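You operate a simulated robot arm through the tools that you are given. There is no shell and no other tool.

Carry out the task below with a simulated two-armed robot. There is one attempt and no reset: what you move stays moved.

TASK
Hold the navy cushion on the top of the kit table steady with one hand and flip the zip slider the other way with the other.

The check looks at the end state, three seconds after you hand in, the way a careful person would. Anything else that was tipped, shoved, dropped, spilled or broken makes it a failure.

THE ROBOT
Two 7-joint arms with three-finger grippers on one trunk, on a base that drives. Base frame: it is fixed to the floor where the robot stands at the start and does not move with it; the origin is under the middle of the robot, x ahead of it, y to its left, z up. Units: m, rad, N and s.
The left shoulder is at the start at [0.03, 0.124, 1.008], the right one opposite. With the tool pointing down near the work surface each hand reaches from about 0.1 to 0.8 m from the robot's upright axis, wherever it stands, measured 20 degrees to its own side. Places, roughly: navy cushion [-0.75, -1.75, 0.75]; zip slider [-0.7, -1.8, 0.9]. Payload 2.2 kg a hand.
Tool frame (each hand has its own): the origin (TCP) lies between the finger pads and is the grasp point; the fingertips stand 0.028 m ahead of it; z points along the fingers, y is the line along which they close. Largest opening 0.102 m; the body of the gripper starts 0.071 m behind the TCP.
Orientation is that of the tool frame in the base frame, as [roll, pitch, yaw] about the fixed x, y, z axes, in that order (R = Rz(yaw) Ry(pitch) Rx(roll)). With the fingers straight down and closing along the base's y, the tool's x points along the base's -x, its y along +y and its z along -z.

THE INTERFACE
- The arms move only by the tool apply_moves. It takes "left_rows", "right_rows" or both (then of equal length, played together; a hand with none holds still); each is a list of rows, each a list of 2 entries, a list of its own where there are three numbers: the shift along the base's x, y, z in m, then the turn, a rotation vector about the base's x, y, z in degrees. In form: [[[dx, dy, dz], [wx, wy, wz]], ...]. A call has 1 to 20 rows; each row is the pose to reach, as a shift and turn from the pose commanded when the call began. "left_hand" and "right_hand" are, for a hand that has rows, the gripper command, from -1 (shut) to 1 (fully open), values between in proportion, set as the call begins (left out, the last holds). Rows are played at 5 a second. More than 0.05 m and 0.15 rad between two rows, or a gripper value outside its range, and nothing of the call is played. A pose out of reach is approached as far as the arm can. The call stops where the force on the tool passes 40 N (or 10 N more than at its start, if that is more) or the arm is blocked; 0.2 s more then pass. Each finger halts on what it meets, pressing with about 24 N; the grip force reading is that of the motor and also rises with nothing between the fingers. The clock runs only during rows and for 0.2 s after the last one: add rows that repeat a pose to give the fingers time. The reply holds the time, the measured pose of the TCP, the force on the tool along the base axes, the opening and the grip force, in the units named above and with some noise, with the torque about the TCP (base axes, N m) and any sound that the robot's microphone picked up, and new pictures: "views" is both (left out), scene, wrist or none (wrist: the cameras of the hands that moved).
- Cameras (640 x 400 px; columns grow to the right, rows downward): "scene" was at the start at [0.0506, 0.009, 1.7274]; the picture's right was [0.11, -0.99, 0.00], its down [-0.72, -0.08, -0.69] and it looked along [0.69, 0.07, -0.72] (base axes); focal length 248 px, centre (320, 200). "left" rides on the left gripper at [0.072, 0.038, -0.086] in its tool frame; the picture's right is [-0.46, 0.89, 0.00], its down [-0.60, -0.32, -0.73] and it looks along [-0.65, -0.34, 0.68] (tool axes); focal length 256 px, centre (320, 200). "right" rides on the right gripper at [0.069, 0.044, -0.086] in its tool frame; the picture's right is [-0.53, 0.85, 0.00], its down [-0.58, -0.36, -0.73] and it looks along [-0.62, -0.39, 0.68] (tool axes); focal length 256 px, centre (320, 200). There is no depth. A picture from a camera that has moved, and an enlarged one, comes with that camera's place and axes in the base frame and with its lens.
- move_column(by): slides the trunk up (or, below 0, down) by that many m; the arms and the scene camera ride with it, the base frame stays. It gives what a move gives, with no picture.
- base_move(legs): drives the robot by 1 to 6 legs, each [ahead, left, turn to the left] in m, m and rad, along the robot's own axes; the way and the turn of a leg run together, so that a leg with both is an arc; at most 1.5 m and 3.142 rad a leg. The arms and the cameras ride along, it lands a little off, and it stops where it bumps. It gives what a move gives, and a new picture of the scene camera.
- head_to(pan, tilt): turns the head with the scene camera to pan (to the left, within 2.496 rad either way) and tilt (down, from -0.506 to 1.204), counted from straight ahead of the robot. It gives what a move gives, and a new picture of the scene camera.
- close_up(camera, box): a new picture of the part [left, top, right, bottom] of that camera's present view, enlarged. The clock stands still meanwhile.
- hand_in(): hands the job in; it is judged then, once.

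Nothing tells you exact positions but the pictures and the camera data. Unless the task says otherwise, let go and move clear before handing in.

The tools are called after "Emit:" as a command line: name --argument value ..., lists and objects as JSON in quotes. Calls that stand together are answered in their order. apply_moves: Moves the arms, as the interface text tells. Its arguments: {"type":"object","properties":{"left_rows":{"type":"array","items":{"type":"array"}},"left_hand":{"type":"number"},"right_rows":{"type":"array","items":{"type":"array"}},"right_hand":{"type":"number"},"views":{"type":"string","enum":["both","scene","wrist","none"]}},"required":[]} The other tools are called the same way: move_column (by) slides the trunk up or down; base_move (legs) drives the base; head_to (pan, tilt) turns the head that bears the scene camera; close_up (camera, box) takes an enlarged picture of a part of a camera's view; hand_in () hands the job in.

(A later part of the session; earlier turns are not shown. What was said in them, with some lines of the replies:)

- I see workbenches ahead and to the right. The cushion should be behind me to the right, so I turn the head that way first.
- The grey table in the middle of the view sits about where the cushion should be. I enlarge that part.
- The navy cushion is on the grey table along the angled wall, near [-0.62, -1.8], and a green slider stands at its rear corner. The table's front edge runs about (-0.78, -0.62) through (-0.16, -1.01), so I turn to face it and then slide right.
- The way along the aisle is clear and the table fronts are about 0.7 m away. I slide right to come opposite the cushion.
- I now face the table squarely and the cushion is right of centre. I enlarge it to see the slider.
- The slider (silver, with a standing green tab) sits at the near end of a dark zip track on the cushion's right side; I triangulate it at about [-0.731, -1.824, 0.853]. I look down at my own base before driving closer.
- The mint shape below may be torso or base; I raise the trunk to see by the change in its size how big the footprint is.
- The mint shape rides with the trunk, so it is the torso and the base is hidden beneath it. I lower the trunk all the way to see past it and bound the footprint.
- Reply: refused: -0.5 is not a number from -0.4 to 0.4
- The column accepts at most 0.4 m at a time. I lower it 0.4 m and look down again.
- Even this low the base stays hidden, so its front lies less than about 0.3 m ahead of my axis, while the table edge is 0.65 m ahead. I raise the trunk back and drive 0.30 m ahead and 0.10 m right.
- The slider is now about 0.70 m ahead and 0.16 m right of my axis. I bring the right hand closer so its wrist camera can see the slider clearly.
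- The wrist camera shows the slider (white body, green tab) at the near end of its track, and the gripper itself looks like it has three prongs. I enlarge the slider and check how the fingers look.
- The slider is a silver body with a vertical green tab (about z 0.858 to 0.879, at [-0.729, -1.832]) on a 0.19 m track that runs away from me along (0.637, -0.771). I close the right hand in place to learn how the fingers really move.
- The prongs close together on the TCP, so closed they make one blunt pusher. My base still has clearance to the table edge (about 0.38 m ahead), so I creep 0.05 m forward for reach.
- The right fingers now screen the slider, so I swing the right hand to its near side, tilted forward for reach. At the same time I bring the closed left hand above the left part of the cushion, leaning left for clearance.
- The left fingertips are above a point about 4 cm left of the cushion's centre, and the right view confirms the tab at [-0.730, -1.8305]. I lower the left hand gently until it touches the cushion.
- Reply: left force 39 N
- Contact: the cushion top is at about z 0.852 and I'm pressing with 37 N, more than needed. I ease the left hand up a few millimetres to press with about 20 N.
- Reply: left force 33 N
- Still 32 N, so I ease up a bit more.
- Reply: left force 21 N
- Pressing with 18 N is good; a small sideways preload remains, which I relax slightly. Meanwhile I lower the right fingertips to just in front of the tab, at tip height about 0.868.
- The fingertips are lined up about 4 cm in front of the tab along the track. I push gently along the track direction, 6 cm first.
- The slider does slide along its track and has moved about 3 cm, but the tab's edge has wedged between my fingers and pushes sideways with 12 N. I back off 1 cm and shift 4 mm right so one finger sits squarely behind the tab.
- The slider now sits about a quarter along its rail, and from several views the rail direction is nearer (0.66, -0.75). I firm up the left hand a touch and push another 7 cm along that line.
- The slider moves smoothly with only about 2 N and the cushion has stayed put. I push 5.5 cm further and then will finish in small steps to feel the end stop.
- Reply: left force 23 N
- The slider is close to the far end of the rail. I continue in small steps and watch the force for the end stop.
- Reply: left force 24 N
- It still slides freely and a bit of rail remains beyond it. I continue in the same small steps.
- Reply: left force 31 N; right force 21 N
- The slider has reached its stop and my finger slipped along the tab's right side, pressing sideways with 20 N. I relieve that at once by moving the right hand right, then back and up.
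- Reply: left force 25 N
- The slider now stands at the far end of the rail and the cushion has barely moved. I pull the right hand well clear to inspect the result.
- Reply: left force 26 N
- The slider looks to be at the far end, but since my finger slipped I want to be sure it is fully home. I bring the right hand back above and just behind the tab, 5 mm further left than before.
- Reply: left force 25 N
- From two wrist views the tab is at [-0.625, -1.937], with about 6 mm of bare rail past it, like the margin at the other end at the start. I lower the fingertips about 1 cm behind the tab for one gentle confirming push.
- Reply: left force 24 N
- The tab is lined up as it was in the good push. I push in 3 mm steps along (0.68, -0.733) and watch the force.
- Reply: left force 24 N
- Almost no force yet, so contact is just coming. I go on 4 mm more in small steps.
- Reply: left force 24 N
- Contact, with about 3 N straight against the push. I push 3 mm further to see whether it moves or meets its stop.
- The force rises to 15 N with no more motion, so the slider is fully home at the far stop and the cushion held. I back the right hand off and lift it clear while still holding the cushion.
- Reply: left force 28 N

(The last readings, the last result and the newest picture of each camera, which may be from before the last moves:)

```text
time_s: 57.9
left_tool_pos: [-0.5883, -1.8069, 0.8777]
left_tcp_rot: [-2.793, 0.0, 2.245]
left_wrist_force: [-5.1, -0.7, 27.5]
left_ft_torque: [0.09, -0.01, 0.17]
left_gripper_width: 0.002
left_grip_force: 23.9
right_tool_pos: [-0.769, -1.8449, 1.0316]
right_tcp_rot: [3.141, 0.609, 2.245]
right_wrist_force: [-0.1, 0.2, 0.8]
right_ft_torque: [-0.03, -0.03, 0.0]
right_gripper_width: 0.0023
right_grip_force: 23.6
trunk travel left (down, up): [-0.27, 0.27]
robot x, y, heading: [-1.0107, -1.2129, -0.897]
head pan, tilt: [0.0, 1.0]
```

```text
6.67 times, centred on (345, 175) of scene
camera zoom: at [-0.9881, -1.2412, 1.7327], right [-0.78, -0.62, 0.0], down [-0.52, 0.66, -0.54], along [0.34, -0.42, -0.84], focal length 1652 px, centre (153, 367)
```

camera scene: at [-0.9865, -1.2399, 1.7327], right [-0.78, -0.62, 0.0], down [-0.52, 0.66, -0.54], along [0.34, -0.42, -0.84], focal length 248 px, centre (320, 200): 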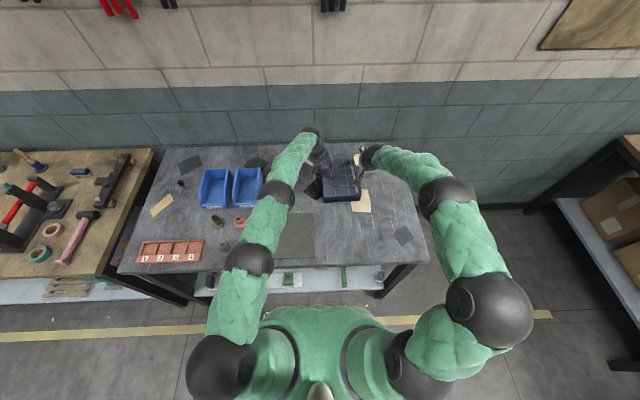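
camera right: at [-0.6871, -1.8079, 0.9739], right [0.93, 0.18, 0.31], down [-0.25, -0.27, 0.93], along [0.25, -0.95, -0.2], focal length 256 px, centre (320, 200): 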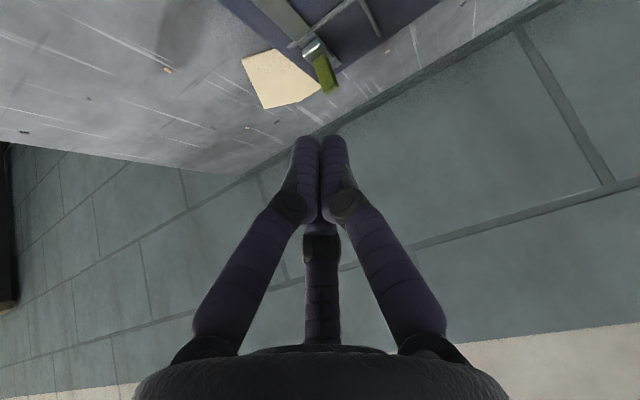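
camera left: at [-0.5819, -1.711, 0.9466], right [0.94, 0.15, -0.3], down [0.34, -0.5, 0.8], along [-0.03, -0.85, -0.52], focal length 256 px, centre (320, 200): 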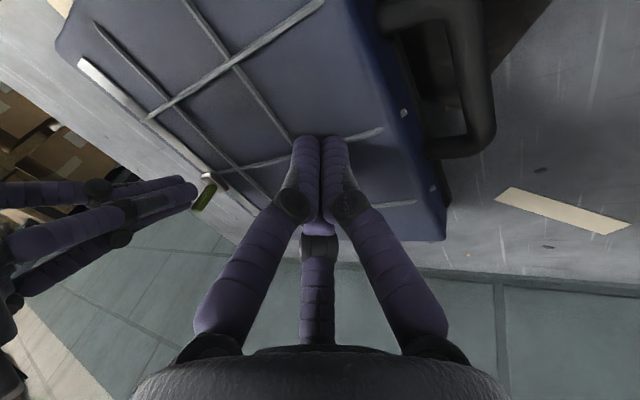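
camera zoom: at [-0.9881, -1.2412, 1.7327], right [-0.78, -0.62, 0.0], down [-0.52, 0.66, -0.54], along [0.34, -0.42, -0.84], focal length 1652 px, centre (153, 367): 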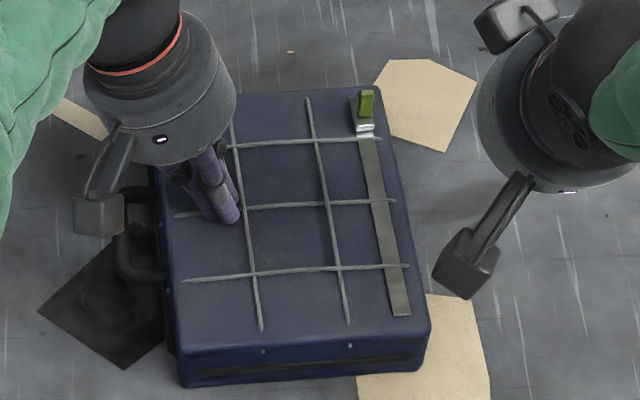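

The slider rests at the far end and the tab still stands. I now lift the left hand straight up off the cushion, gently at first.

Emit:
apply_moves --left_rows '[[[0, 0, 0.004], [0, 0, 0]], [[0, 0, 0.009], [0, 0, 0]], [[0, 0, 0.02], [0, 0, 0]], [[0, 0, 0.05], [0, 0, 0]], [[0, 0, 0.09], [0, 0, 0]], [[0, 0, 0.13], [0, 0, 0]], [[0, 0, 0.17], [0, 0, 0]], [[-0.015, 0.03, 0.2], [0, 0, 0]], [[-0.035, 0.065, 0.22], [0, 0, 0]], [[-0.06, 0.1, 0.24], [0, 0, 0]]]' --views "both"

Emit:
close_up --camera "scene" --box '[310, 145, 380, 205]'

```text
time_s: 60.1
left_tool_pos: [-0.6487, -1.7065, 1.1163]
left_tcp_rot: [-2.791, 0.002, 2.241]
left_wrist_force: [-1.5, 0.1, 0.1]
left_ft_torque: [-0.05, -0.03, -0.01]
left_gripper_width: 0.0019
left_grip_force: 23.9
right_tool_pos: [-0.7674, -1.8471, 1.0319]
right_tcp_rot: [3.14, 0.614, 2.245]
right_wrist_force: [0.7, 1.4, 0.4]
right_ft_torque: [-0.04, 0.01, 0.0]
right_gripper_width: 0.002
right_grip_force: 23.8
trunk travel left (down, up): [-0.27, 0.27]
robot x, y, heading: [-1.0075, -1.2129, -0.902]
head pan, tilt: [0.0, 1.0]
camera scene: at [-0.9871, -1.2399, 1.7327], right [-0.78, -0.62, 0.0], down [-0.52, 0.66, -0.54], along [0.34, -0.42, -0.84], focal length 248 px, centre (320, 200)
camera left: at [-0.6438, -1.6097, 1.185], right [0.94, 0.15, -0.3], down [0.34, -0.5, 0.8], along [-0.03, -0.85, -0.52], focal length 256 px, centre (320, 200)
```

scene: 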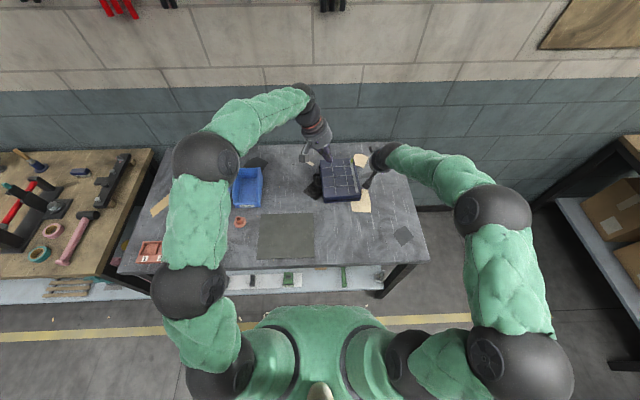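
left: 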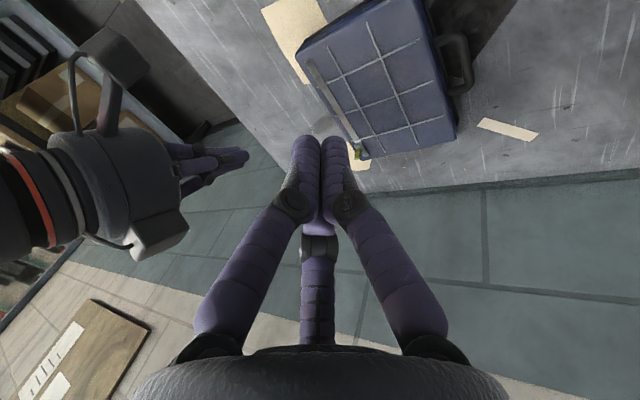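

```text
6.67 times, centred on (345, 175) of scene
camera zoom: at [-0.9871, -1.2399, 1.7327], right [-0.78, -0.62, 0.0], down [-0.52, 0.66, -0.54], along [0.34, -0.42, -0.84], focal length 1652 px, centre (153, 367)
```

zoom: 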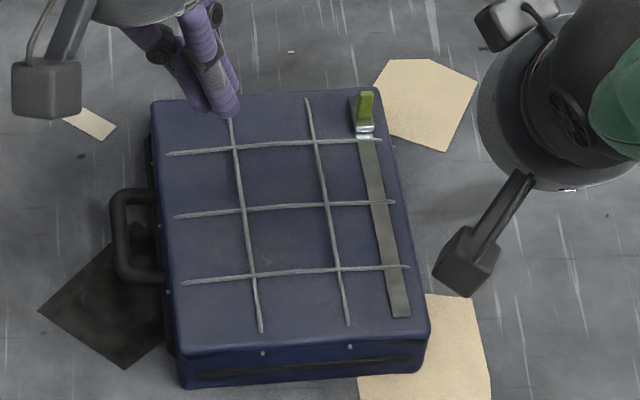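

Cushion and slider look right: slider at the far end, nothing else disturbed. I draw both hands back clear of the table.

Emit:
apply_moves --left_rows '[[[0.004, 0.035, 0.008], [0, 0, 0]], [[0.008, 0.07, 0.017], [0, 0, 0]], [[0.012, 0.105, 0.025], [0, 0, 0]], [[0.016, 0.14, 0.033], [0, 0, 0]], [[0.02, 0.175, 0.042], [0, 0, 0]], [[0.024, 0.21, 0.05], [0, 0, 0]]]' --right_rows '[[[-0.021, 0.026, 0.02], [0, 0, 0]], [[-0.042, 0.052, 0.04], [0, 0, 0]], [[-0.062, 0.078, 0.06], [0, 0, 0]], [[-0.083, 0.104, 0.08], [0, 0, 0]], [[-0.104, 0.13, 0.1], [0, 0, 0]], [[-0.1245, 0.1565, 0.12], [0, 0, 0]]]' --views "scene"

Emit:
close_up --camera "scene" --box '[130, 130, 440, 290]'

Emit:
close_up --camera "scene" --box '[310, 145, 380, 205]'

```text
time_s: 61.5
left_tool_pos: [-0.6237, -1.4981, 1.1671]
left_tcp_rot: [-2.793, 0.002, 2.242]
left_wrist_force: [-0.5, -0.4, 0.4]
left_ft_torque: [-0.03, -0.02, 0.0]
left_gripper_width: 0.0024
left_grip_force: 23.8
right_tool_pos: [-0.8919, -1.6862, 1.1526]
right_tcp_rot: [3.141, 0.613, 2.245]
right_wrist_force: [0.4, -0.1, 0.8]
right_ft_torque: [-0.04, -0.02, -0.03]
right_gripper_width: 0.002
right_grip_force: 23.9
trunk travel left (down, up): [-0.27, 0.27]
robot x, y, heading: [-1.0104, -1.2095, -0.898]
head pan, tilt: [0.0, 1.0]
camera scene: at [-0.9871, -1.2396, 1.7326], right [-0.78, -0.62, 0.0], down [-0.52, 0.66, -0.54], along [0.34, -0.42, -0.84], focal length 248 px, centre (320, 200)
```

scene: 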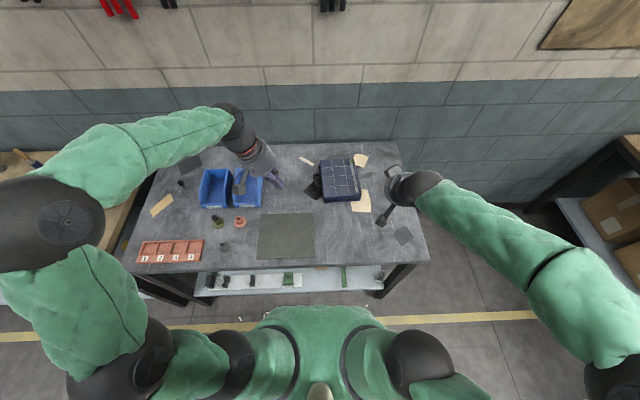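

```text
2.06 times, centred on (285, 210) of scene
camera zoom: at [-0.9871, -1.2396, 1.7326], right [-0.78, -0.62, 0.0], down [-0.52, 0.66, -0.54], along [0.34, -0.42, -0.84], focal length 512 px, centre (392, 179)
```

zoom: 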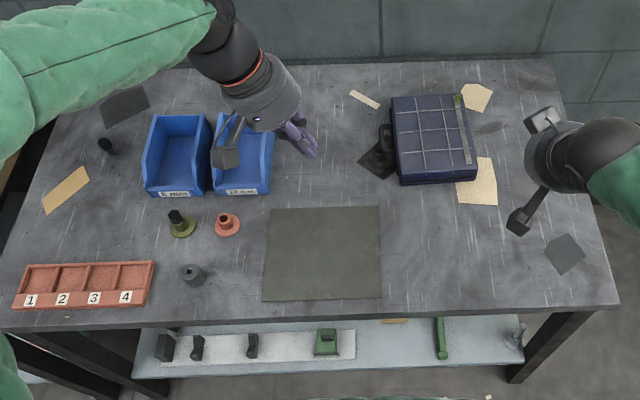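

```text
6.67 times, centred on (345, 175) of scene
camera zoom: at [-0.9871, -1.2396, 1.7326], right [-0.78, -0.62, 0.0], down [-0.52, 0.66, -0.54], along [0.34, -0.42, -0.84], focal length 1652 px, centre (153, 367)
```

zoom: 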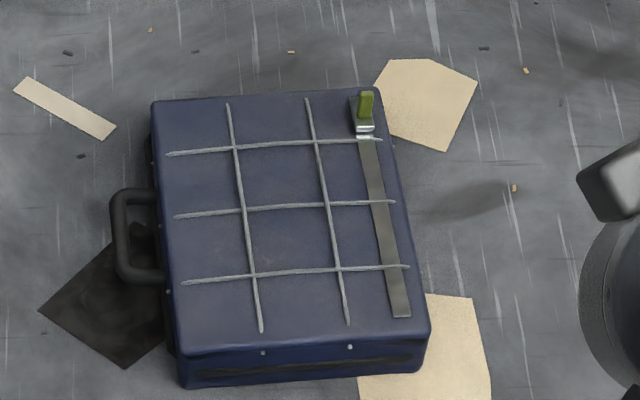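

The slider stands at the far end of its track. The cushion is in place, the other items on the table look untouched, and both hands are clear, so I hand the job in.

Emit:
hand_in

```text
The job is handed in.
```

The zip slider is now at the far end of its track on the navy cushion, and I've handed the job in. I took "flip the other way" to mean moving it to the opposite end of the track, where it started at the near end.

- **Slider:** I pushed it along the rail until it met its stop. A second gentle push built up to about 15 N with no further movement, so it is fully home.
- **Cushion:** The left hand pressed on it throughout. It moved by a few millimetres at most, judging from the pictures.
- **One slip:** My finger slid off the tab near the end of the first push and pressed sideways with about 20 N. I backed off at once, and the slider and cushion looked undisturbed.
- **Everything else:** The bins, tray and other parts on the table looked untouched in the last picture. Both hands were clear of the cushion before I handed in.
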